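You operate a simulated robot arm through the tools that you are given. There is no shell and no other tool.

You run a simulated robot arm. Do the job below in one go: nothing can be reset, and whatever is moved stays where it is left.

## Task
Put things in order on the wooden table. At the end: the grey bearing block from the wooden table stands where the lot card stood; the white stack of wipes from the wooden table stands on top of the silver belt pulley; the lot card from the wooden table stands on top of the blue frame; the wire brush stands on top of the red frame; whatever was shut is shut again. Leave all else as you found it, and nothing knocked over.

It is judged by the outcome, as a careful person would: the job done as asked, and still so three seconds after it is handed in. It fails if anything else is knocked over, pushed out of place, dropped, spilled or broken.

## Robot
A 6-joint arm with a two-finger parallel gripper, fixed in place. Base frame: the origin is on the floor under the middle of its stand, x ahead of it, y to its left, z up; the work surface is at about z = 0.76. Readings come in m, rad, newtons and seconds.
With the tool pointing down near the work surface it reaches from about 0.3 to 0.74 m from the base axis. Its first joint turns from -1.152 to 1.152 rad. Payload 2.45 kg.
The tool frame sits at the grasp point between the pads (the TCP): z along the fingers, y along the line on which they close. The tips reach 0.024 m beyond it. Largest opening 0.068 m; finger width 0.017, thickness 0.01; the body of the gripper, 0.04 by 0.07 m, starts 0.041 m behind the TCP.
Orientation is told as [roll, pitch, yaw] about the base's x, y, z axes, in that order, counted from this pose: with the fingers straight down and closing along the base's y, the tool's x points along the base's -x, its y along +y and its z along -z.

## Interface
- The arm moves only by the tool move_arm. Its argument "plan" is a list of rows, each a list of 7 numbers: the shift along the tool's x, y, z in cm, then the turn, a rotation vector about the tool's x, y, z in rad, then the gripper command, from -1 (shut) to 1 (fully open), values between in proportion. In form: [[x, y, z, ax, ay, az, hand], ...]. A call has 1 to 20 rows; each row is the pose to reach, as a shift and turn from the pose commanded when the call began, along the tool's axes at that moment. Each row takes 0.2 s and may step no farther than 0.05 m and 0.15 rad from the row before; otherwise, or with a gripper value out of range, the whole call is refused. A pose out of reach is approached as far as the arm can. The call stops where the force on the tool passes 40 N (or 10 N more than at its start, if that is more) or the arm is blocked; 0.2 s more then pass. The fingers move at their own pace (about 0.108 m/s each) and stop on an object; they squeeze with about 43 N. The grip force told is the motor's: it shows also when the fingers shut on nothing. Time passes only in rows, and 0.2 s behind the last, so rows that repeat a pose let the fingers close. The reply holds the time, the measured pose of the TCP, the force on the tool along the base axes, the opening and the grip force, in the units named above and with some noise, with the torque about the TCP (base axes, N m) and any sound that the robot's microphone picked up.
- Cameras (640 x 400 px; columns grow to the right, rows downward): "scene" is fixed at [0.1584, 0.415, 1.4498]; the picture's right is [-0.80, -0.60, 0.00], its down [-0.42, 0.56, -0.71] and it looks along [0.43, -0.57, -0.70] (base axes); focal length 295 px, centre (320, 200). "wrist" rides on the gripper at [0.084, 0.011, -0.075] in the tool frame; the picture's right is [-0.13, 0.99, 0.00], its down [-0.60, -0.08, -0.79] and it looks along [-0.79, -0.10, 0.61] (tool axes); focal length 251 px, centre (320, 200). There is no depth. A picture from a camera that has moved, and an enlarged one, comes with that camera's place and axes in the base frame and with its lens.
- get_image(camera): a new picture of that camera. The clock stands still meanwhile.
- close_up(camera, box): a new picture of the part [left, top, right, bottom] of that camera's present view, enlarged. The clock stands still meanwhile.
- finish_job(): hands the job in; it is judged then, once.

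Nothing tells you positions but the pictures and the camera data. Unless the task says otherwise, let go and move clear before handing in.

The tools are called after "Emit:" as a command line: name --pt "numbers of a row" for each row, then --argument value for the rest, lists and objects as JSON in quotes. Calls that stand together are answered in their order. move_arm: Moves the arm, as the interface text tells. Its arguments: {"type":"object","properties":{"plan":{"type":"array","items":{"type":"array","items":{"type":"number"}}}},"required":["plan"]} The other tools are called the same way: get_image (camera) takes a picture; close_up (camera, box) takes an enlarged picture of a part of a camera's view; finish_job () hands the job in.

At the start:

```text
t: 0.0
tool_pos: [0.4375, -0.1359, 1.1128]
ee_rot: [-0.001, 0.0, -0.001]
wrist_force: [-0.5, -0.5, 0.9]
ft_torque: [-0.03, 0.05, 0.01]
grip_width: 0.0681
grip_force: 0.1
```

scene: 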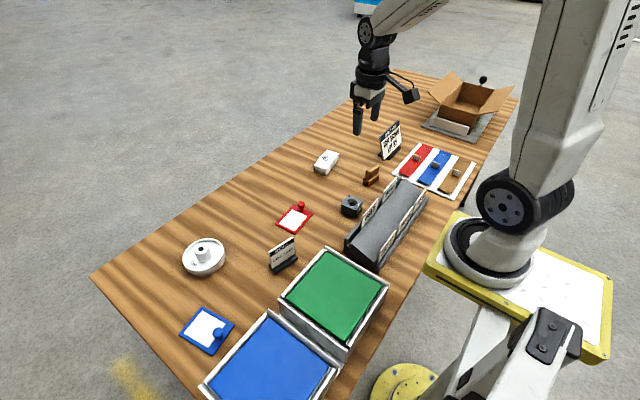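
wrist: 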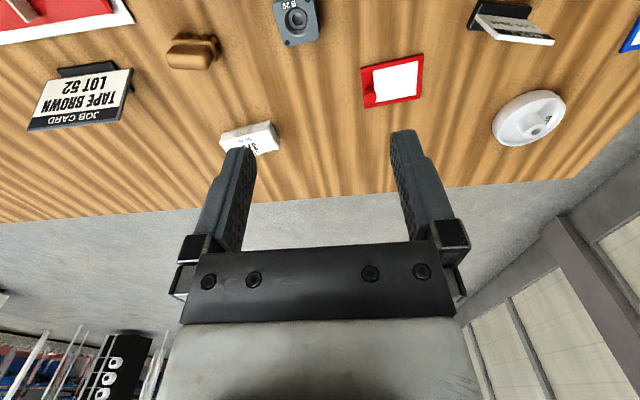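

I see a wooden table with frames, a pulley, cards, a bearing block, a wipes stack and trays. I'll look closer before moving anything.

Emit:
close_up --camera "scene" --box '[160, 190, 360, 370]'

Emit:
close_up --camera "scene" --box '[300, 60, 520, 200]'

Emit:
close_up --camera "scene" --box '[260, 130, 440, 280]'

Emit:
close_up --camera "wrist" --box '[0, 0, 320, 200]'

Emit:
close_up --camera "wrist" --box '[320, 0, 640, 200]'

```text
2.22 times, centred on (260, 280) of scene
camera zoom: at [0.1584, 0.415, 1.4498], right [-0.8, -0.6, 0.0], down [-0.42, 0.56, -0.71], along [0.43, -0.57, -0.7], focal length 656 px, centre (453, 22)
```

zoom: 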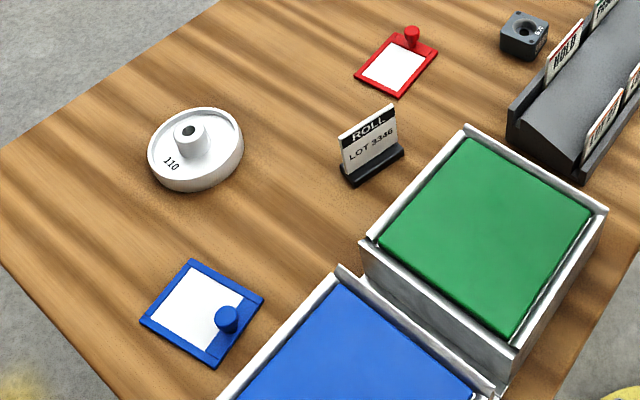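

```text
2.86 times, centred on (410, 130) of scene
camera zoom: at [0.1584, 0.415, 1.4498], right [-0.8, -0.6, 0.0], down [-0.42, 0.56, -0.71], along [0.43, -0.57, -0.7], focal length 844 px, centre (63, 400)
```

zoom: 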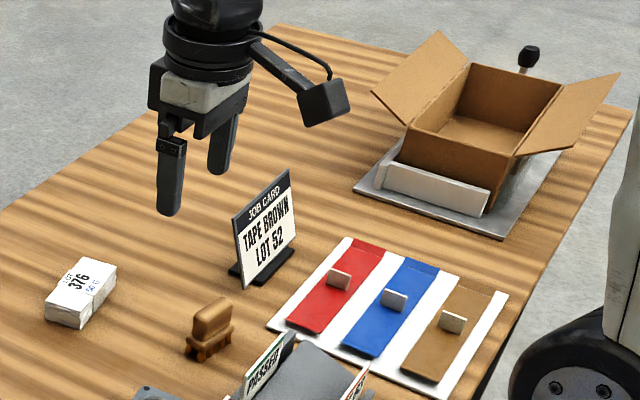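

```text
2.67 times, centred on (350, 205) of scene
camera zoom: at [0.1584, 0.415, 1.4498], right [-0.8, -0.6, 0.0], down [-0.42, 0.56, -0.71], along [0.43, -0.57, -0.7], focal length 788 px, centre (240, 187)
```

zoom: 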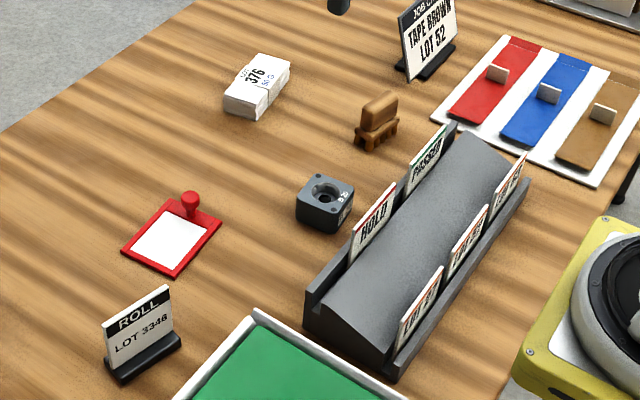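

```text
2.00 times, centred on (160, 100) of wrist
camera zoom: at [0.3534, -0.1227, 1.1869], right [0.13, 0.99, 0.0], down [0.6, -0.08, 0.79], along [0.79, -0.1, -0.61], focal length 503 px, centre (640, 400)
```

zoom: 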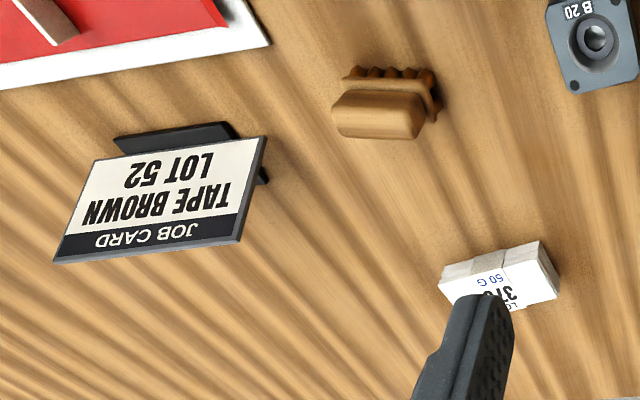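

```text
2.00 times, centred on (480, 100) of wrist
camera zoom: at [0.3534, -0.1227, 1.1869], right [0.13, 0.99, 0.0], down [0.6, -0.08, 0.79], along [0.79, -0.1, -0.61], focal length 503 px, centre (0, 400)
```

zoom: 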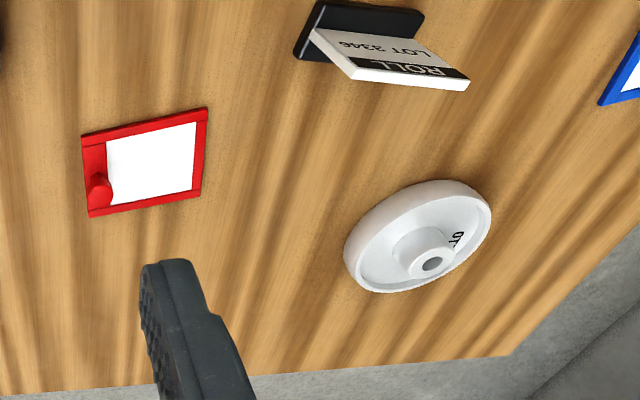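

The brown object, the two coloured bins and the tags all need a closer look before I can tell which item is the wire brush. I'll zoom in further on each one.

Emit:
close_up --camera "scene" --box '[340, 150, 400, 190]'

Emit:
close_up --camera "scene" --box '[190, 240, 400, 400]'

Emit:
close_up --camera "scene" --box '[340, 170, 440, 280]'

Emit:
close_up --camera "wrist" --box '[140, 10, 340, 130]'

Emit:
close_up --camera "scene" --box '[410, 60, 530, 150]'

Emit:
close_up --camera "scene" --box '[380, 120, 490, 210]'

```text
10.00 times, centred on (370, 170) of scene
camera zoom: at [0.1584, 0.415, 1.4498], right [-0.8, -0.6, 0.0], down [-0.42, 0.56, -0.71], along [0.43, -0.57, -0.7], focal length 2954 px, centre (-180, 500)
```

zoom: 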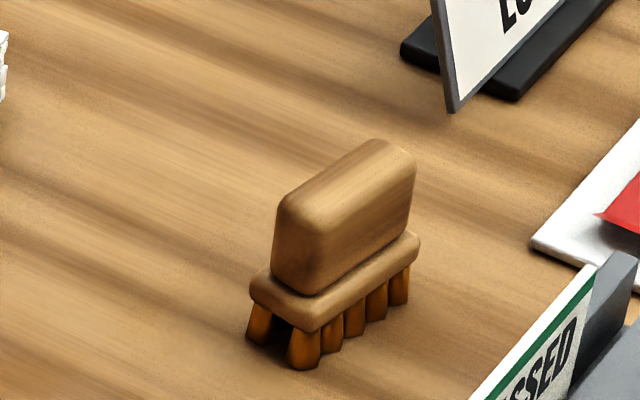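

```text
2.50 times, centred on (295, 320) of scene
camera zoom: at [0.1584, 0.415, 1.4498], right [-0.8, -0.6, 0.0], down [-0.42, 0.56, -0.71], along [0.43, -0.57, -0.7], focal length 738 px, centre (382, -100)
```

zoom: 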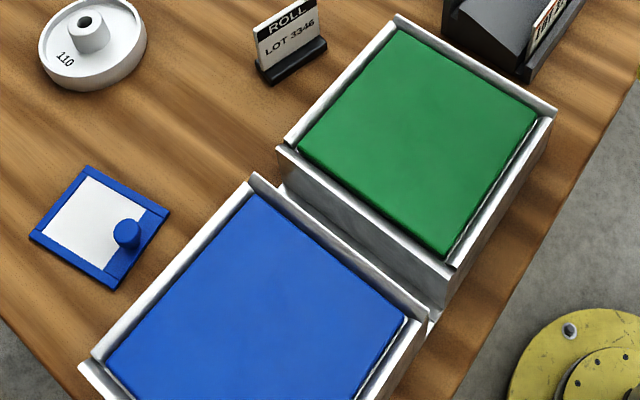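

```text
3.64 times, centred on (390, 225) of scene
camera zoom: at [0.1584, 0.415, 1.4498], right [-0.8, -0.6, 0.0], down [-0.42, 0.56, -0.71], along [0.43, -0.57, -0.7], focal length 1074 px, centre (66, 109)
```

zoom: 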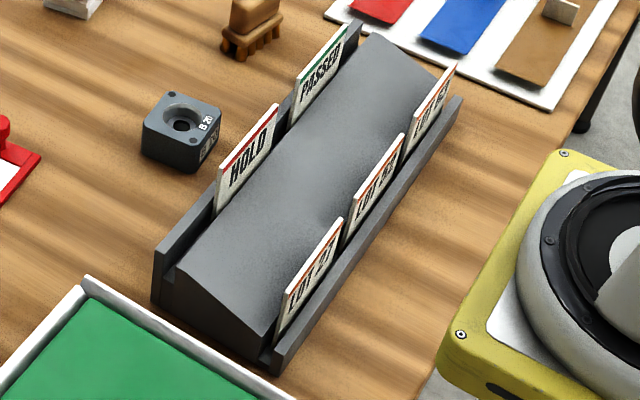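

```text
3.20 times, centred on (240, 70) of wrist
camera zoom: at [0.3534, -0.1227, 1.1869], right [0.13, 0.99, 0.0], down [0.6, -0.08, 0.79], along [0.79, -0.1, -0.61], focal length 805 px, centre (576, 616)
```

zoom: 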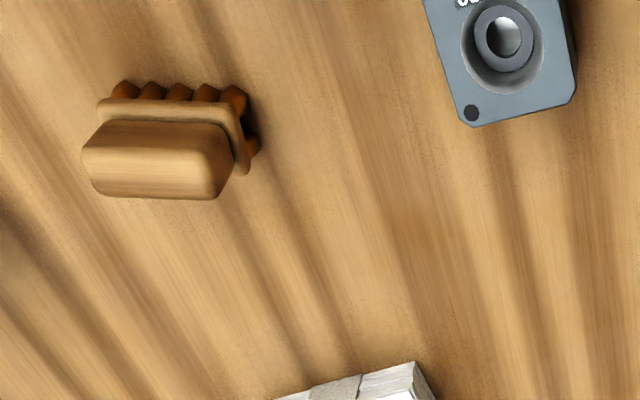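

```text
4.44 times, centred on (470, 105) of scene
camera zoom: at [0.1584, 0.415, 1.4498], right [-0.8, -0.6, 0.0], down [-0.42, 0.56, -0.71], along [0.43, -0.57, -0.7], focal length 1313 px, centre (-347, 622)
```

zoom: 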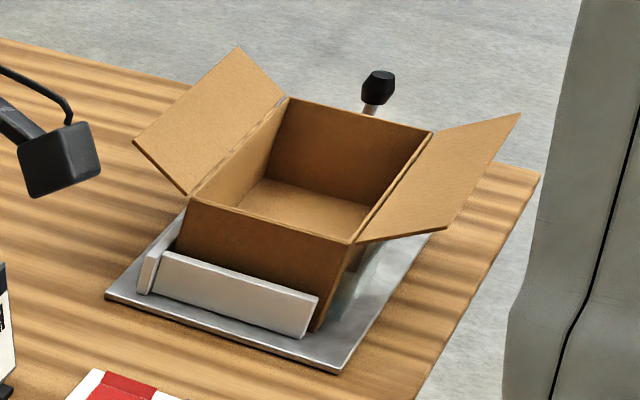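

```text
4.44 times, centred on (435, 165) of scene
camera zoom: at [0.1584, 0.415, 1.4498], right [-0.8, -0.6, 0.0], down [-0.42, 0.56, -0.71], along [0.43, -0.57, -0.7], focal length 1313 px, centre (-191, 356)
```

zoom: 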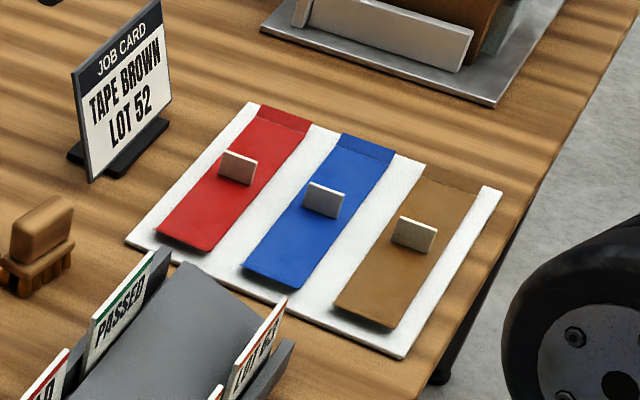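

The brown item with bristles is the wire brush. The lot card is "ROLL LOT 3346", and it must leave its spot first because the bearing block goes there. I estimate the card at about (0.51, 0.11), so I'll move above it to view it accurately.

Emit:
move_arm --pt "-0.5 3.1 2.0 0 0 0 1" --pt "-1.0 6.2 4.0 0 0 0 1" --pt "-1.5 9.3 6.0 0 0 0 1" --pt "-2.0 12.4 8.0 0 0 0 1" --pt "-2.5 15.5 10.0 0 0 0 1" --pt "-3.0 18.6 12.0 0 0 0 1" --pt "-3.5 21.7 14.0 0 0 0 1" --pt "-4.0 25.0 16.0 0 0 0 1" --pt "-4.0 25.0 16.0 0 0 0 1"

Emit:
get_image --camera "wrist"

Emit:
get_image --camera "scene"

```text
t: 2.0
tool_pos: [0.4776, 0.118, 0.9529]
ee_rot: [0.002, -0.002, 0.0]
wrist_force: [-0.3, -0.1, -0.5]
ft_torque: [-0.01, -0.02, 0.02]
grip_width: 0.0679
grip_force: 0.1
```

```text
taken
camera wrist: at [0.3931, 0.1292, 1.0268], right [0.13, 0.99, 0.0], down [0.6, -0.08, 0.79], along [0.79, -0.1, -0.61], focal length 251 px, centre (320, 200)
```

wrist: 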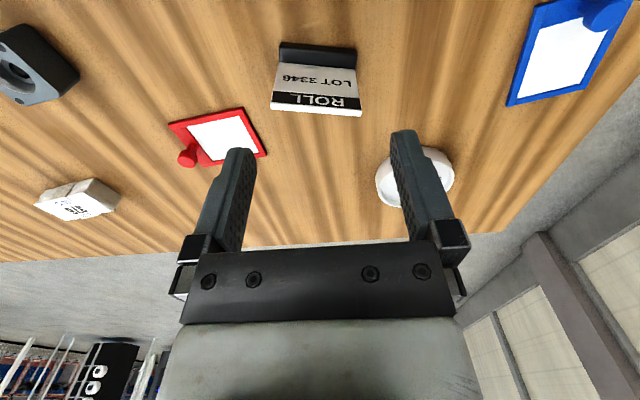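

```text
taken
```

scene: 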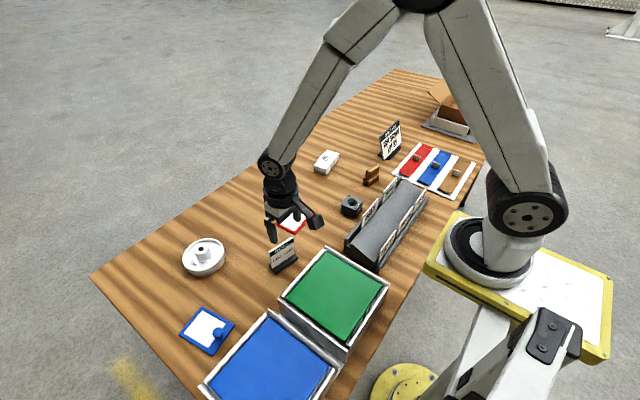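

The card is in view ahead of the gripper, with the red frame, pulley and blue frame around it. I'll zoom in to measure them.

Emit:
close_up --camera "wrist" --box '[240, 20, 400, 120]'

Emit:
close_up --camera "wrist" --box '[480, 0, 640, 110]'

Emit:
close_up --camera "wrist" --box '[140, 90, 300, 190]'

Emit:
close_up --camera "scene" --box '[250, 220, 320, 280]'

Emit:
close_up --camera "scene" --box '[170, 230, 250, 360]'

```text
4.00 times, centred on (320, 70) of wrist
camera zoom: at [0.3931, 0.1292, 1.0268], right [0.13, 0.99, 0.0], down [0.6, -0.08, 0.79], along [0.79, -0.1, -0.61], focal length 1006 px, centre (320, 720)
```

zoom: 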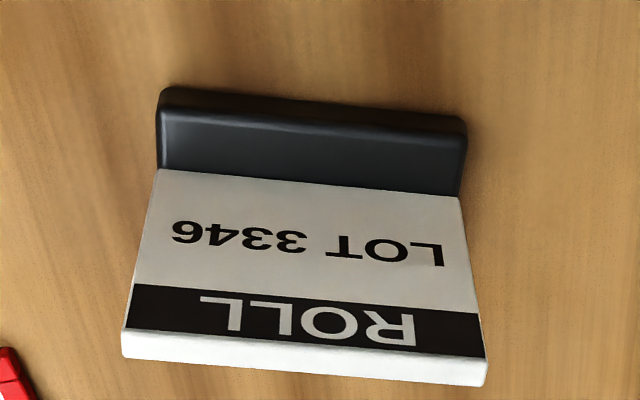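

```text
3.64 times, centred on (560, 55) of wrist
camera zoom: at [0.3931, 0.1292, 1.0268], right [0.13, 0.99, 0.0], down [0.6, -0.08, 0.79], along [0.79, -0.1, -0.61], focal length 914 px, centre (-553, 727)
```

zoom: 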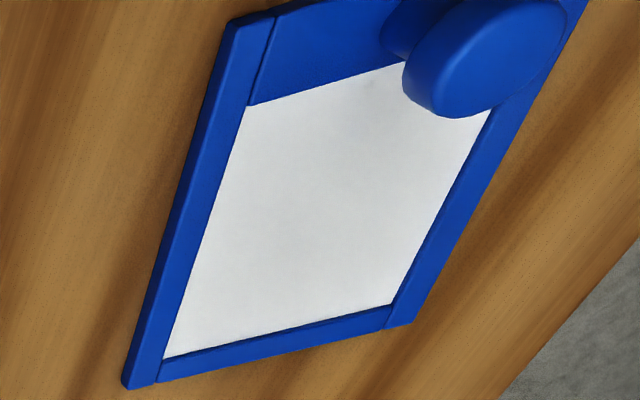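

```text
4.00 times, centred on (220, 140) of wrist
camera zoom: at [0.3931, 0.1292, 1.0268], right [0.13, 0.99, 0.0], down [0.6, -0.08, 0.79], along [0.79, -0.1, -0.61], focal length 1006 px, centre (720, 440)
```

zoom: 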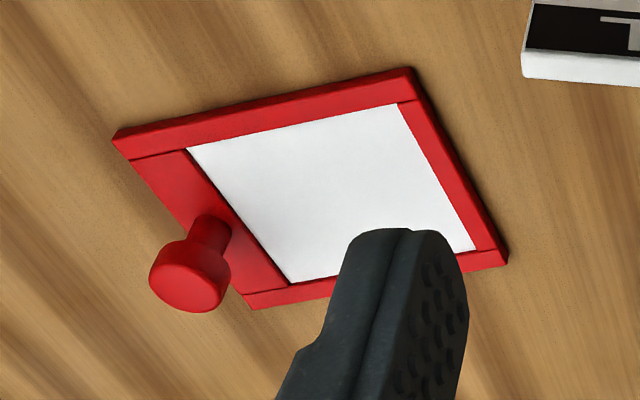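

```text
6.67 times, centred on (285, 250) of scene
camera zoom: at [0.1584, 0.415, 1.4498], right [-0.8, -0.6, 0.0], down [-0.42, 0.56, -0.71], along [0.43, -0.57, -0.7], focal length 1969 px, centre (553, -133)
```

zoom: 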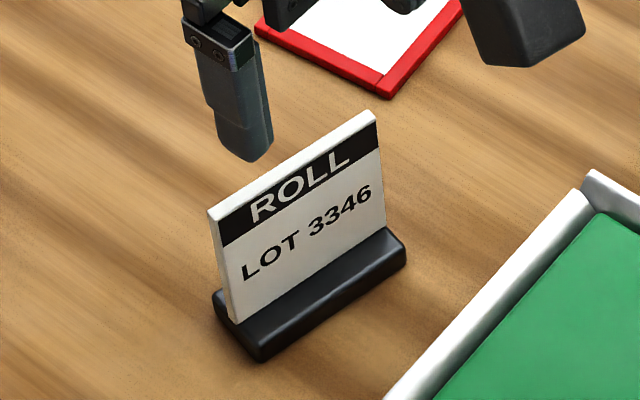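

```text
3.08 times, centred on (210, 295) of scene
camera zoom: at [0.1584, 0.415, 1.4498], right [-0.8, -0.6, 0.0], down [-0.42, 0.56, -0.71], along [0.43, -0.57, -0.7], focal length 909 px, centre (658, -92)
```

zoom: 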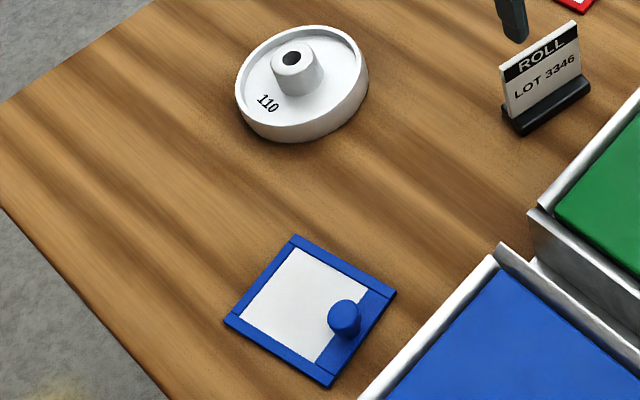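

The lot card's panel is vertical, about 6 mm thick and 7 cm long, centred near (0.511, 0.111) with its top at z≈0.838. The blue frame is near (0.53, 0.35) with a knob at its robot-side end. I'll survey the frame and pulley from closer before touching anything.

Emit:
move_arm --pt "0 4 0.5 0 0 0 1" --pt "0 8 1 0 0 0 1" --pt "0 12 1.5 0 0 0 1" --pt "0 16 2 0 0 0 1" --pt "0 20 2.5 0 0 0 1" --pt "0 23 3 0 0 0 1" --pt "0 23 3 0 0 0 1" --pt "0 23 3 0 0 0 1"

Emit:
get_image --camera "wrist"

Emit:
close_up --camera "wrist" --box '[240, 0, 420, 112]'

```text
t: 3.8
tool_pos: [0.4792, 0.345, 0.9235]
ee_rot: [-0.003, 0.0, 0.0]
wrist_force: [0.6, -0.1, 0.1]
ft_torque: [-0.04, -0.04, 0.0]
grip_width: 0.0681
grip_force: 0.0
```

```text
taken
camera wrist: at [0.3945, 0.3559, 0.9963], right [0.13, 0.99, 0.0], down [0.6, -0.08, 0.79], along [0.79, -0.1, -0.61], focal length 251 px, centre (320, 200)
```

wrist: 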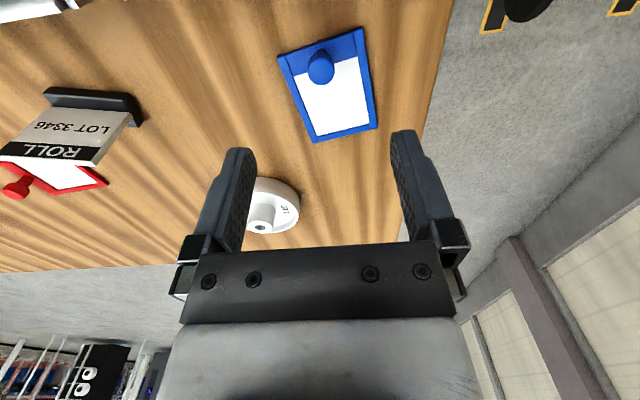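

```text
3.56 times, centred on (330, 56) of wrist
camera zoom: at [0.3945, 0.3559, 0.9963], right [0.13, 0.99, 0.0], down [0.6, -0.08, 0.79], along [0.79, -0.1, -0.61], focal length 894 px, centre (284, 712)
```

zoom: 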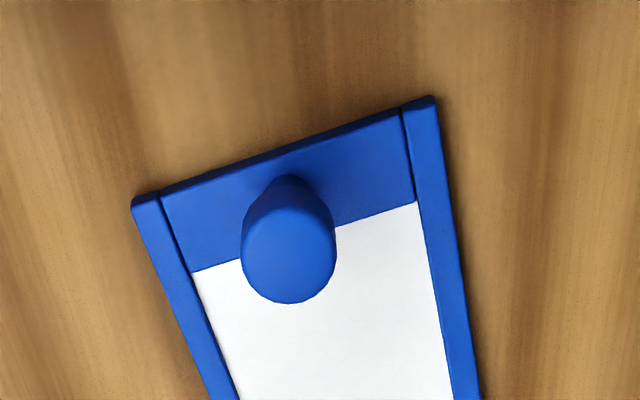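

Emit:
close_up --camera "wrist" --box '[260, 20, 400, 150]'

Emit:
close_up --camera "wrist" --box '[220, 160, 330, 240]'

```text
3.08 times, centred on (330, 85) of wrist
camera zoom: at [0.3945, 0.3559, 0.9963], right [0.13, 0.99, 0.0], down [0.6, -0.08, 0.79], along [0.79, -0.1, -0.61], focal length 774 px, centre (289, 554)
```

zoom: 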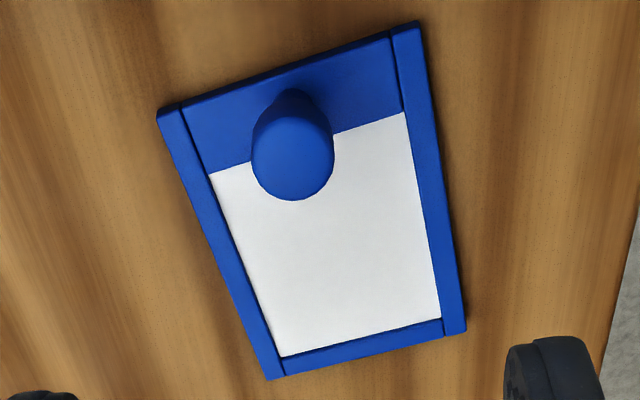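

```text
5.00 times, centred on (275, 200) of wrist
camera zoom: at [0.3945, 0.3559, 0.9963], right [0.13, 0.99, 0.0], down [0.6, -0.08, 0.79], along [0.79, -0.1, -0.61], focal length 1257 px, centre (545, 200)
```

zoom: 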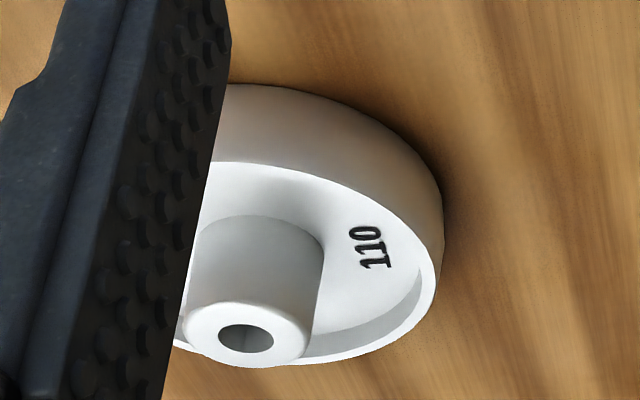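

Blue frame: about 10 × 7.35 cm, centred near (0.528, 0.351) and turned about 0.17 rad, with the knob near (0.489, 0.344). Next I'll look at the pulley.

Emit:
move_arm --pt "-3 -2.8 -0.7 0 0 0 1" --pt "-6 -5.5 -1.4 0 0 0 1" --pt "-9 -8.2 -2.1 0 0 0 1" --pt "-12.2 -11 -2.7 0 0 0 1" --pt "-12.2 -11 -2.7 0 0 0 1" --pt "-12.2 -11 -2.7 0 0 0 1"

Emit:
get_image --camera "wrist"

Emit:
close_up --camera "wrist" --box '[230, 0, 410, 150]'

Emit:
close_up --camera "scene" --box '[170, 225, 240, 285]'

```text
t: 5.2
tool_pos: [0.5999, 0.2355, 0.9492]
ee_rot: [0.0, -0.001, 0.001]
wrist_force: [-0.7, 0.1, -0.1]
ft_torque: [-0.02, 0.0, 0.03]
grip_width: 0.0682
grip_force: 0.0
```

```text
taken
camera wrist: at [0.5157, 0.2479, 1.0235], right [0.13, 0.99, 0.0], down [0.6, -0.08, 0.79], along [0.79, -0.1, -0.61], focal length 251 px, centre (320, 200)
```

wrist: 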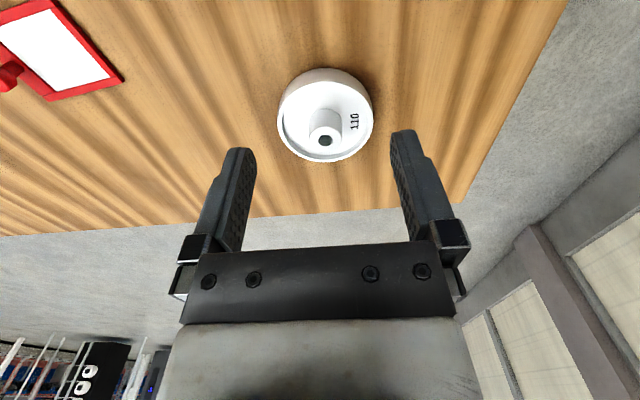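

```text
2.67 times, centred on (320, 75) of wrist
camera zoom: at [0.5157, 0.2479, 1.0235], right [0.13, 0.99, 0.0], down [0.6, -0.08, 0.79], along [0.79, -0.1, -0.61], focal length 670 px, centre (320, 533)
```

zoom: 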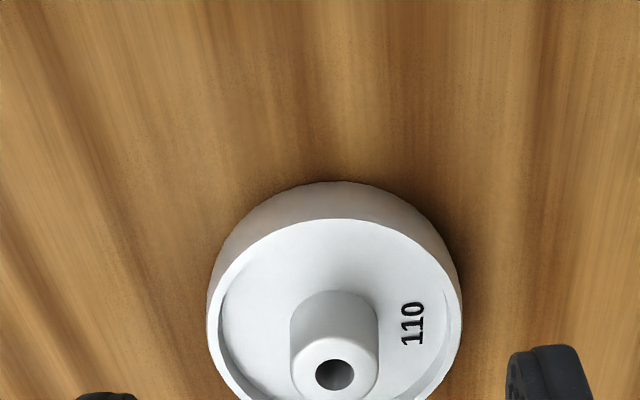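

```text
6.67 times, centred on (205, 255) of scene
camera zoom: at [0.1584, 0.415, 1.4498], right [-0.8, -0.6, 0.0], down [-0.42, 0.56, -0.71], along [0.43, -0.57, -0.7], focal length 1969 px, centre (1087, -167)
```

zoom: 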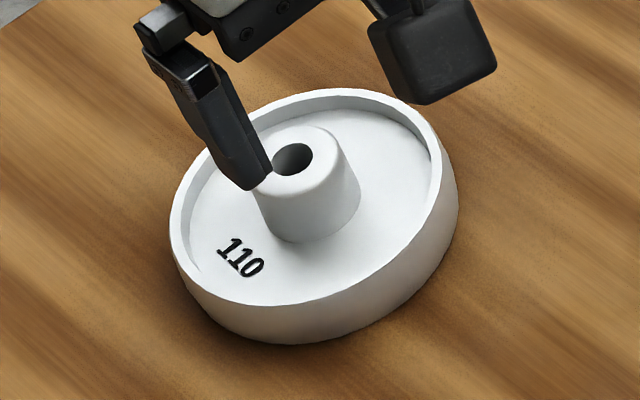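

The pulley lies flat, with a raised hub about 3 cm across. The hub top is at roughly z≈0.81, centred near (0.688, 0.231), so the wipes will have to balance centred on it. Next I'll look at the red frame and the wipes.

Emit:
move_arm --pt "0.7 -4 0.3 0 0 0 1" --pt "1.5 -8 0.6 0 0 0 1" --pt "2.2 -12 0.9 0 0 0 1" --pt "2.9 -16 1.2 0 0 0 1" --pt "3.6 -20 1.5 0 0 0 1" --pt "4.3 -24 1.8 0 0 0 1" --pt "5 -27.5 2 0 0 0 1" --pt "5 -27.5 2 0 0 0 1" --pt "5 -27.5 2 0 0 0 1"

Emit:
get_image --camera "wrist"

Emit:
close_up --camera "wrist" --box '[240, 0, 400, 130]'

Emit:
close_up --camera "scene" --box '[170, 225, 240, 285]'

```text
t: 7.2
tool_pos: [0.5495, -0.0409, 0.9311]
ee_rot: [0.0, -0.001, -0.001]
wrist_force: [0.1, -0.7, 0.4]
ft_torque: [0.0, -0.04, -0.02]
grip_width: 0.0679
grip_force: 0.0
```

```text
taken
camera wrist: at [0.466, -0.029, 1.0046], right [0.13, 0.99, 0.0], down [0.6, -0.08, 0.79], along [0.79, -0.1, -0.61], focal length 251 px, centre (320, 200)
```

wrist: 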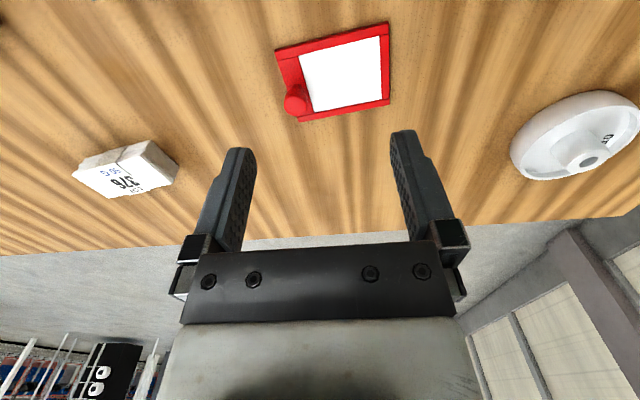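

```text
3.08 times, centred on (320, 65) of wrist
camera zoom: at [0.466, -0.029, 1.0046], right [0.13, 0.99, 0.0], down [0.6, -0.08, 0.79], along [0.79, -0.1, -0.61], focal length 774 px, centre (320, 615)
```

zoom: 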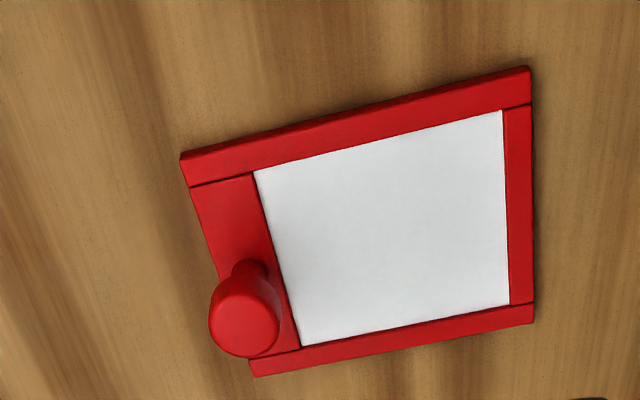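

```text
6.67 times, centred on (205, 255) of scene
camera zoom: at [0.1584, 0.415, 1.4498], right [-0.8, -0.6, 0.0], down [-0.42, 0.56, -0.71], along [0.43, -0.57, -0.7], focal length 1969 px, centre (1087, -167)
```

zoom: 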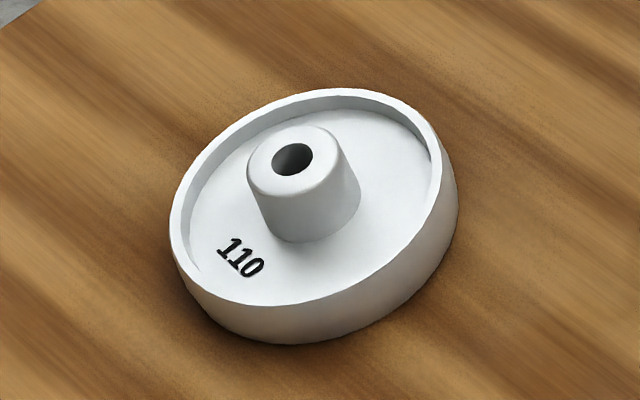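

Red frame: centred near (0.588, −0.029), white panel centre near (0.588, −0.023), knob at its −y end near (0.591, −0.068). Next I'll look at the wipes and the brush.

Emit:
move_arm --pt "-0.8 -4 0 0 0 0 1" --pt "-1.7 -8 0 0 0 0 1" --pt "-2.5 -12 0 0 0 0 1" --pt "-3.3 -16 0 0 0 0 1" --pt "-4.2 -20 0 0 0 0 1" --pt "-5 -24 0 0 0 0 1" --pt "-5 -24 0 0 0 0 1" --pt "-5 -24 0 0 0 0 1"

Emit:
get_image --camera "wrist"

Emit:
close_up --camera "wrist" --box '[240, 0, 400, 130]'

Emit:
close_up --camera "scene" --box '[295, 140, 355, 180]'

```text
t: 9.0
tool_pos: [0.5996, -0.2787, 0.9316]
ee_rot: [-0.001, -0.001, 0.0]
wrist_force: [-0.6, 0.1, -0.4]
ft_torque: [0.05, -0.01, -0.03]
grip_width: 0.068
grip_force: 0.0
```

```text
taken
camera wrist: at [0.5151, -0.2675, 1.0051], right [0.13, 0.99, 0.0], down [0.6, -0.08, 0.79], along [0.79, -0.1, -0.61], focal length 251 px, centre (320, 200)
```

wrist: 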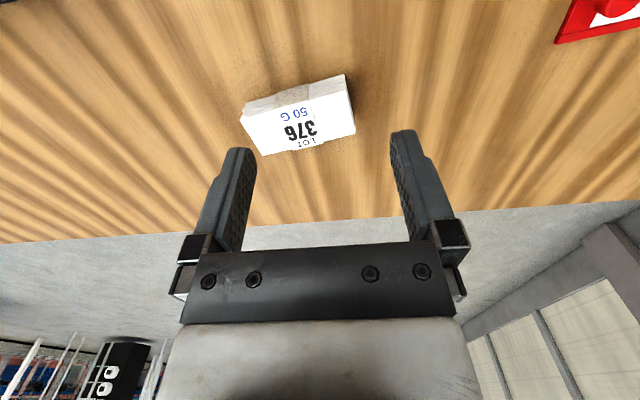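

```text
3.08 times, centred on (320, 65) of wrist
camera zoom: at [0.5151, -0.2675, 1.0051], right [0.13, 0.99, 0.0], down [0.6, -0.08, 0.79], along [0.79, -0.1, -0.61], focal length 774 px, centre (320, 615)
```

zoom: 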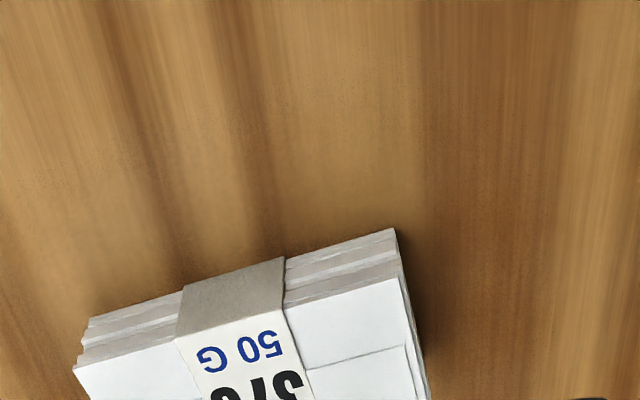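

```text
10.00 times, centred on (325, 160) of scene
camera zoom: at [0.1584, 0.415, 1.4498], right [-0.8, -0.6, 0.0], down [-0.42, 0.56, -0.71], along [0.43, -0.57, -0.7], focal length 2954 px, centre (270, 600)
```

zoom: 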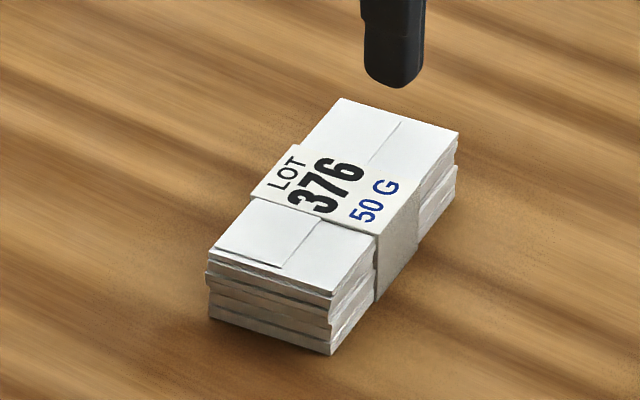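

The wipes are a banded stack. I'll zoom in on the whole stack to measure its corners.

Emit:
close_up --camera "wrist" --box '[230, 65, 370, 165]'

```text
4.00 times, centred on (300, 115) of wrist
camera zoom: at [0.5151, -0.2675, 1.0051], right [0.13, 0.99, 0.0], down [0.6, -0.08, 0.79], along [0.79, -0.1, -0.61], focal length 1006 px, centre (400, 540)
```

zoom: 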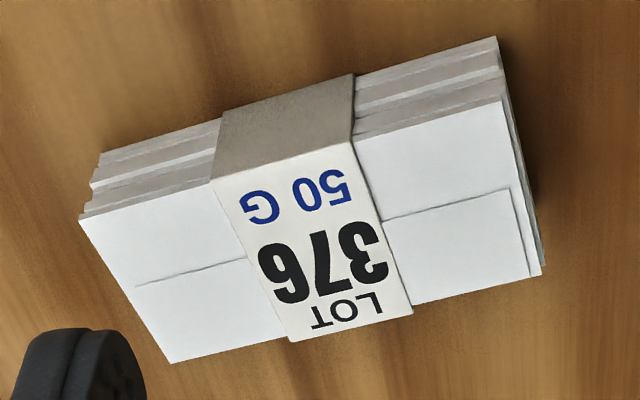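

Wipes: about 10.5 × 5 × 3 cm, centred near (0.668, −0.310), with the long axis close to y. That is near my reach limit. Next I'll look at the brush and the bearing block.

Emit:
move_arm --pt "4 -1.3 0 0 0 0 1" --pt "8 -2.6 0 0 0 0 1" --pt "12 -4 0 0 0 0 1" --pt "15 -5 0 0 0 0 1" --pt "15 -5 0 0 0 0 1" --pt "15 -5 0 0 0 0 1"

Emit:
get_image --camera "wrist"

Emit:
close_up --camera "wrist" --box '[260, 30, 380, 120]'

Emit:
close_up --camera "wrist" --box '[400, 0, 640, 130]'

```text
t: 10.4
tool_pos: [0.4483, -0.3288, 0.9298]
ee_rot: [-0.001, 0.001, -0.001]
wrist_force: [0.4, 1.1, -0.6]
ft_torque: [0.02, 0.04, 0.02]
grip_width: 0.0679
grip_force: 0.0
```

```text
taken
camera wrist: at [0.3641, -0.3161, 1.0038], right [0.13, 0.99, 0.0], down [0.6, -0.08, 0.79], along [0.79, -0.1, -0.61], focal length 251 px, centre (320, 200)
```

wrist: 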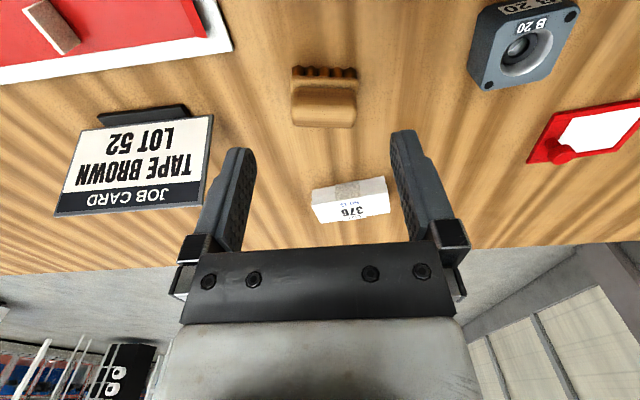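

```text
4.44 times, centred on (320, 75) of wrist
camera zoom: at [0.3641, -0.3161, 1.0038], right [0.13, 0.99, 0.0], down [0.6, -0.08, 0.79], along [0.79, -0.1, -0.61], focal length 1118 px, centre (320, 756)
```

zoom: 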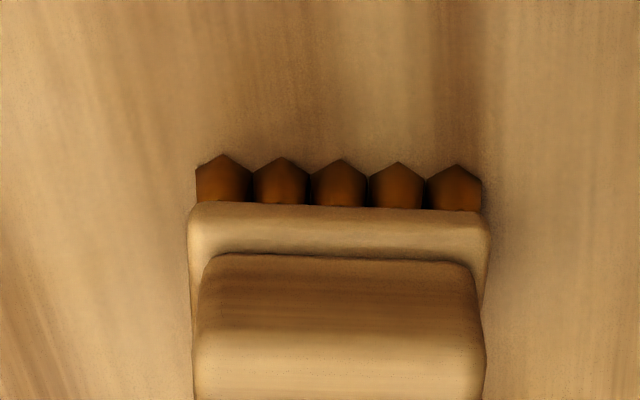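

```text
2.67 times, centred on (520, 65) of wrist
camera zoom: at [0.3641, -0.3161, 1.0038], right [0.13, 0.99, 0.0], down [0.6, -0.08, 0.79], along [0.79, -0.1, -0.61], focal length 670 px, centre (-213, 560)
```

zoom: 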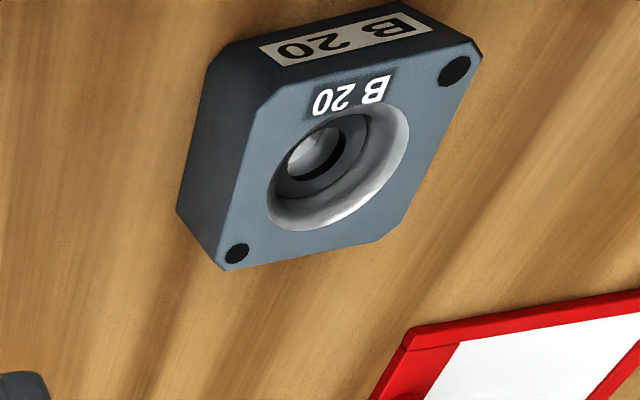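

I'll get the rest of the brush in view, then move over the bearing block.

Emit:
close_up --camera "wrist" --box '[250, 50, 390, 140]'

Emit:
move_arm --pt "0.5 3.5 -0.5 0 0 0 1" --pt "1 7 -1 0 0 0 1" --pt "1.5 10.5 -1.5 0 0 0 1" --pt "2 14 -2 0 0 0 1" --pt "2.5 17 -2 0 0 0 1" --pt "2.5 17 -2 0 0 0 1" --pt "2.5 17 -2 0 0 0 1"

Emit:
get_image --camera "wrist"

Emit:
close_up --camera "wrist" --box '[250, 0, 390, 110]'

Emit:
close_up --camera "scene" --box '[325, 185, 375, 225]'

```text
4.44 times, centred on (320, 95) of wrist
camera zoom: at [0.3641, -0.3161, 1.0038], right [0.13, 0.99, 0.0], down [0.6, -0.08, 0.79], along [0.79, -0.1, -0.61], focal length 1118 px, centre (320, 667)
```

zoom: 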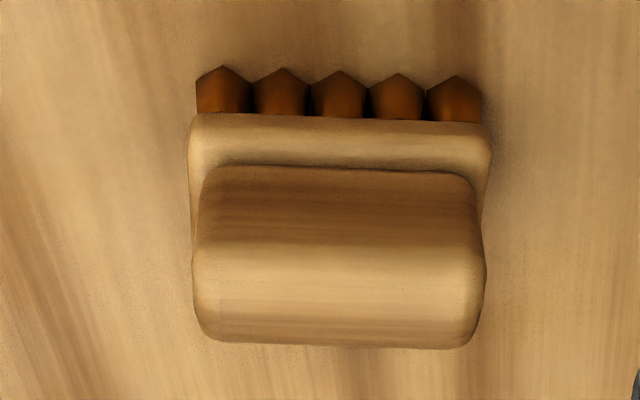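

```text
t: 12.0
tool_pos: [0.4225, -0.1602, 0.9503]
ee_rot: [0.001, 0.001, -0.001]
wrist_force: [0.5, 0.3, 0.4]
ft_torque: [-0.02, -0.01, 0.01]
grip_width: 0.0682
grip_force: 0.1
```

```text
taken
camera wrist: at [0.3384, -0.1476, 1.0247], right [0.13, 0.99, 0.0], down [0.6, -0.08, 0.79], along [0.79, -0.1, -0.61], focal length 251 px, centre (320, 200)
```

wrist: 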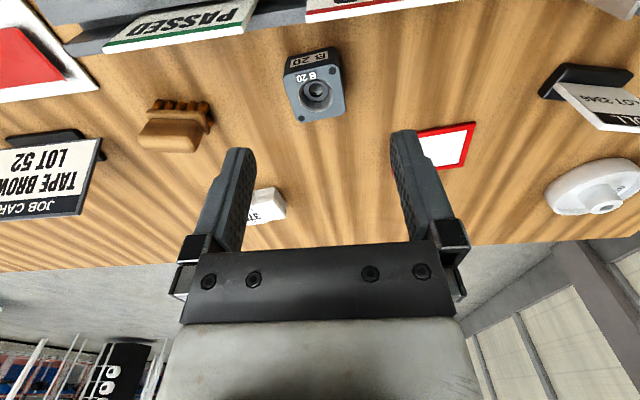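

```text
3.64 times, centred on (320, 55) of wrist
camera zoom: at [0.3384, -0.1476, 1.0247], right [0.13, 0.99, 0.0], down [0.6, -0.08, 0.79], along [0.79, -0.1, -0.61], focal length 914 px, centre (320, 727)
```

zoom: 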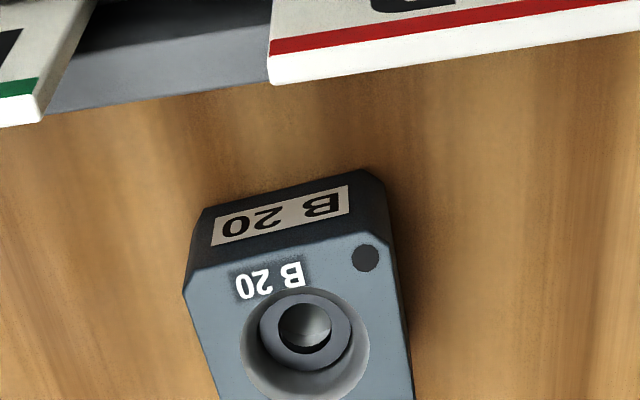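

```text
10.00 times, centred on (350, 205) of scene
camera zoom: at [0.1584, 0.415, 1.4498], right [-0.8, -0.6, 0.0], down [-0.42, 0.56, -0.71], along [0.43, -0.57, -0.7], focal length 2954 px, centre (20, 150)
```

zoom: 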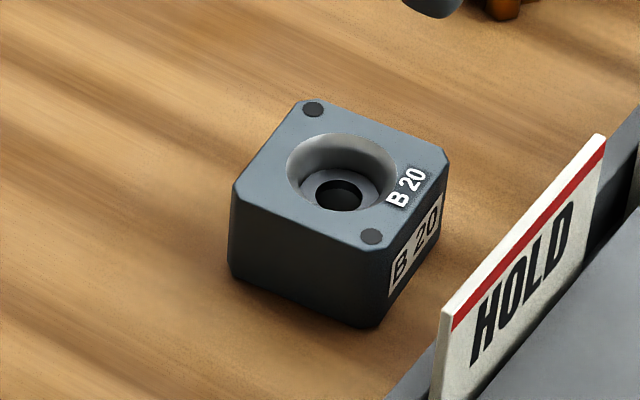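

Brush: handle about 2.2 cm thick, centred near (0.4925, −0.329), top at z≈0.815. I'll get one more close-up of the bearing block's full outline.

Emit:
close_up --camera "wrist" --box '[260, 35, 370, 130]'

Emit:
close_up --camera "wrist" --box '[0, 0, 320, 200]'

```text
4.21 times, centred on (315, 82) of wrist
camera zoom: at [0.3384, -0.1476, 1.0247], right [0.13, 0.99, 0.0], down [0.6, -0.08, 0.79], along [0.79, -0.1, -0.61], focal length 1059 px, centre (341, 695)
```

zoom: 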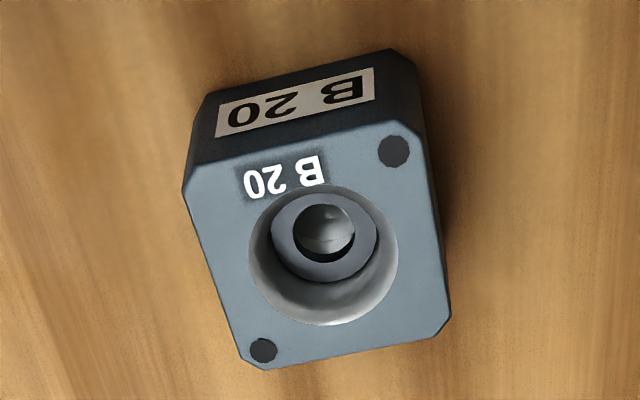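

```text
2.00 times, centred on (160, 100) of wrist
camera zoom: at [0.3384, -0.1476, 1.0247], right [0.13, 0.99, 0.0], down [0.6, -0.08, 0.79], along [0.79, -0.1, -0.61], focal length 503 px, centre (640, 400)
```

zoom: 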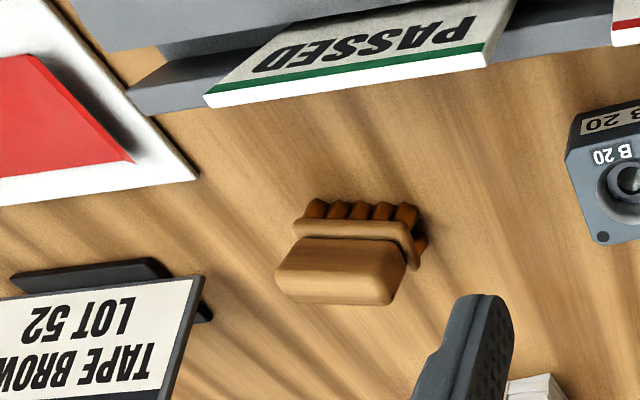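

The bearing block is about 5.2 cm square, centred near (0.469, −0.169). Its neighbouring HOLD tag reaches z≈0.86, so the wrist camera must not hang over the rack when I grip the block. I'll start with the lot card and turn the gripper so the fingers straddle the panel.

Emit:
move_arm --pt "-0.96 3.0 0.2 0 0 -0.149 1" --pt "-1.93 6.0 0.4 0 0 -0.298 1" --pt "-2.89 9.0 0.7 0 0 -0.447 1" --pt "-3.85 12.0 0.9 0 0 -0.596 1" --pt "-4.82 15.0 1.1 0 0 -0.745 1" --pt "-5.78 18.0 1.3 0 0 -0.894 1" --pt "-6.74 21.0 1.6 0 0 -1.043 1" --pt "-7.7 24.0 1.8 0 0 -1.192 1" --pt "-8.67 27.0 2.0 0 0 -1.341 1" --pt "-8.67 27.0 2.0 0 0 -1.341 1" --pt "-8.67 27.0 2.0 0 0 -1.341 1"

Emit:
get_image --camera "wrist"

Emit:
close_up --camera "wrist" --box '[240, 20, 400, 140]'

Emit:
close_up --camera "scene" --box '[220, 180, 340, 280]'

```text
t: 14.4
tool_pos: [0.5111, 0.1109, 0.9318]
ee_rot: [-0.001, -0.001, 1.344]
wrist_force: [-0.1, 0.4, 0.2]
ft_torque: [-0.01, -0.01, 0.04]
grip_width: 0.0679
grip_force: 0.1
```

```text
taken
camera wrist: at [0.481, 0.0326, 1.0051], right [-0.94, 0.35, 0.0], down [0.21, 0.57, 0.79], along [0.28, 0.74, -0.61], focal length 251 px, centre (320, 200)
```

wrist: 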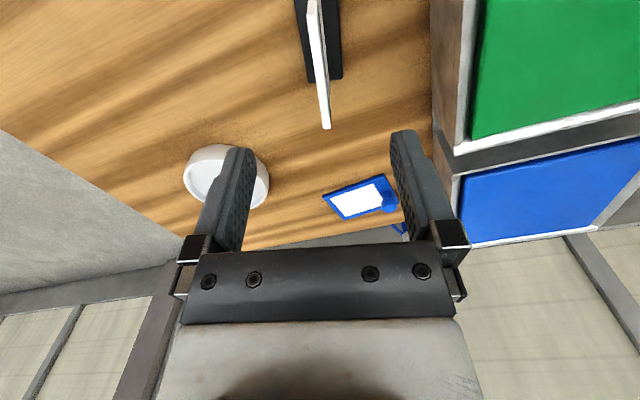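

```text
3.33 times, centred on (320, 80) of wrist
camera zoom: at [0.481, 0.0326, 1.0051], right [-0.94, 0.35, 0.0], down [0.21, 0.57, 0.79], along [0.28, 0.74, -0.61], focal length 838 px, centre (320, 600)
```

zoom: 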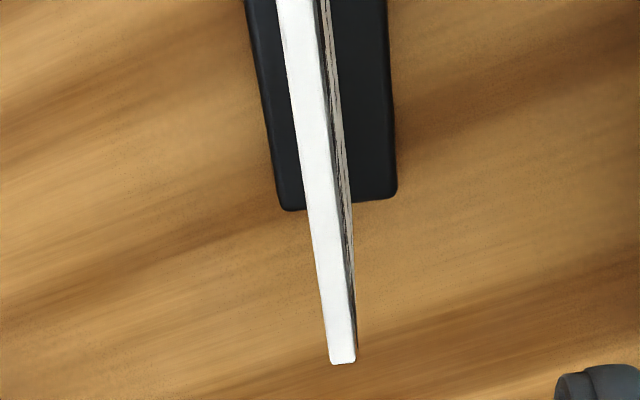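

```text
4.00 times, centred on (280, 230) of scene
camera zoom: at [0.1584, 0.415, 1.4498], right [-0.8, -0.6, 0.0], down [-0.42, 0.56, -0.71], along [0.43, -0.57, -0.7], focal length 1182 px, centre (480, 80)
```

zoom: 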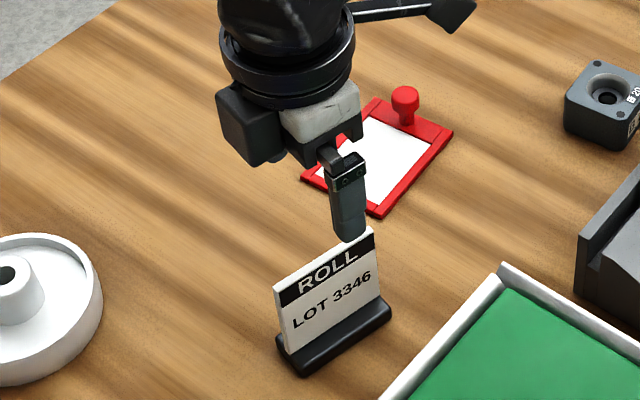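

The fingers are centred over the panel to within about 1 mm. I'll descend and close on it.

Emit:
move_arm --pt "0 0 3 0 0 0 1" --pt "0 0 6 0 0 0 1" --pt "0 0 9 0 0 0 1" --pt "0 0 11.5 0 0 0 1" --pt "0 0 11.8 0 0 0 1" --pt "0 0 11.8 0 0 0 1"

Emit:
close_up --camera "scene" --box '[220, 180, 340, 280]'

Emit:
get_image --camera "wrist"

```text
t: 15.8
tool_pos: [0.5111, 0.1094, 0.8127]
ee_rot: [0.0, 0.001, 1.34]
wrist_force: [-0.2, 0.5, 0.2]
ft_torque: [0.01, -0.01, 0.03]
grip_width: 0.068
grip_force: 0.1
```

```text
4.00 times, centred on (280, 230) of scene
camera zoom: at [0.1584, 0.415, 1.4498], right [-0.8, -0.6, 0.0], down [-0.42, 0.56, -0.71], along [0.43, -0.57, -0.7], focal length 1182 px, centre (480, 80)
```

zoom: 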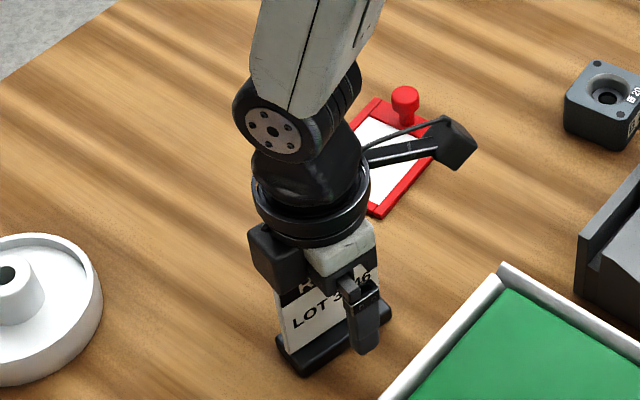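

```text
taken
camera wrist: at [0.4815, 0.0313, 0.8864], right [-0.94, 0.35, 0.0], down [0.21, 0.57, 0.79], along [0.28, 0.74, -0.61], focal length 251 px, centre (320, 200)
```

wrist: 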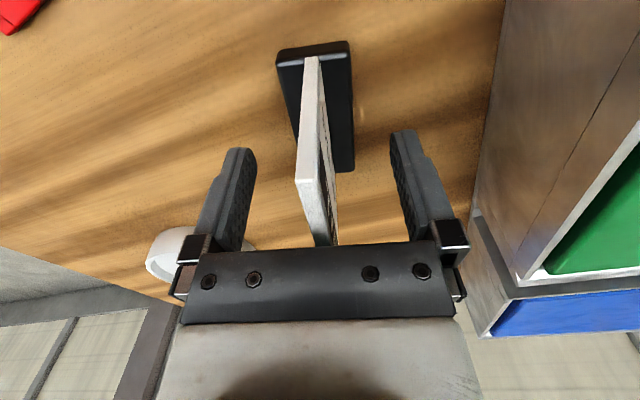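

The fingers straddle the panel with good margins. I'll take one zoom for the base's exact footprint and then close.

Emit:
close_up --camera "wrist" --box '[240, 30, 400, 190]'

Emit:
move_arm --pt "0 0 0 0 0 0 0.4" --pt "0 0 0 0 0 0 0" --pt "0 0 0 0 0 0 -0.5" --pt "0 0 0 0 0 0 -1" --pt "0 0 0 0 0 0 -1" --pt "0 0 0 0 0 0 -1"

Emit:
get_image --camera "wrist"

```text
2.50 times, centred on (320, 110) of wrist
camera zoom: at [0.4815, 0.0313, 0.8864], right [-0.94, 0.35, 0.0], down [0.21, 0.57, 0.79], along [0.28, 0.74, -0.61], focal length 629 px, centre (320, 425)
```

zoom: 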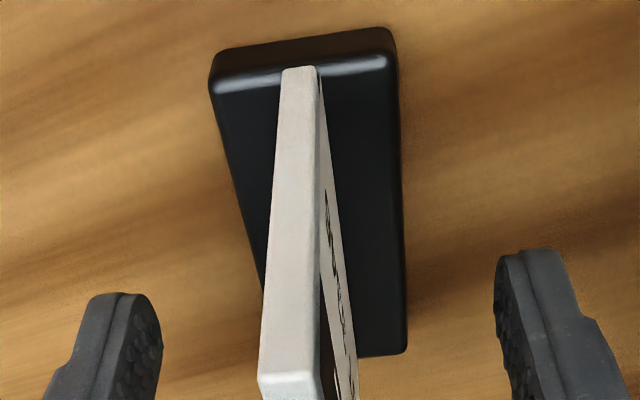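

```text
t: 17.2
tool_pos: [0.5115, 0.1096, 0.8117]
ee_rot: [0.0, 0.0, 1.341]
wrist_force: [-1.0, 0.0, -0.1]
ft_torque: [-0.03, 0.03, 0.01]
grip_width: 0.0056
grip_force: 28.2
```

```text
taken
camera wrist: at [0.4814, 0.0313, 0.8867], right [-0.94, 0.35, 0.0], down [0.21, 0.57, 0.79], along [0.28, 0.74, -0.61], focal length 251 px, centre (320, 200)
```

wrist: 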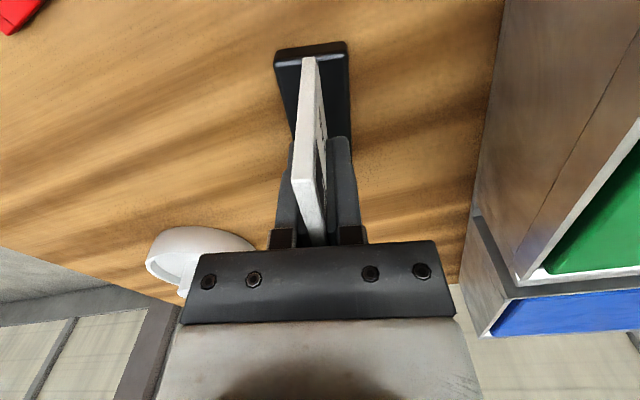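

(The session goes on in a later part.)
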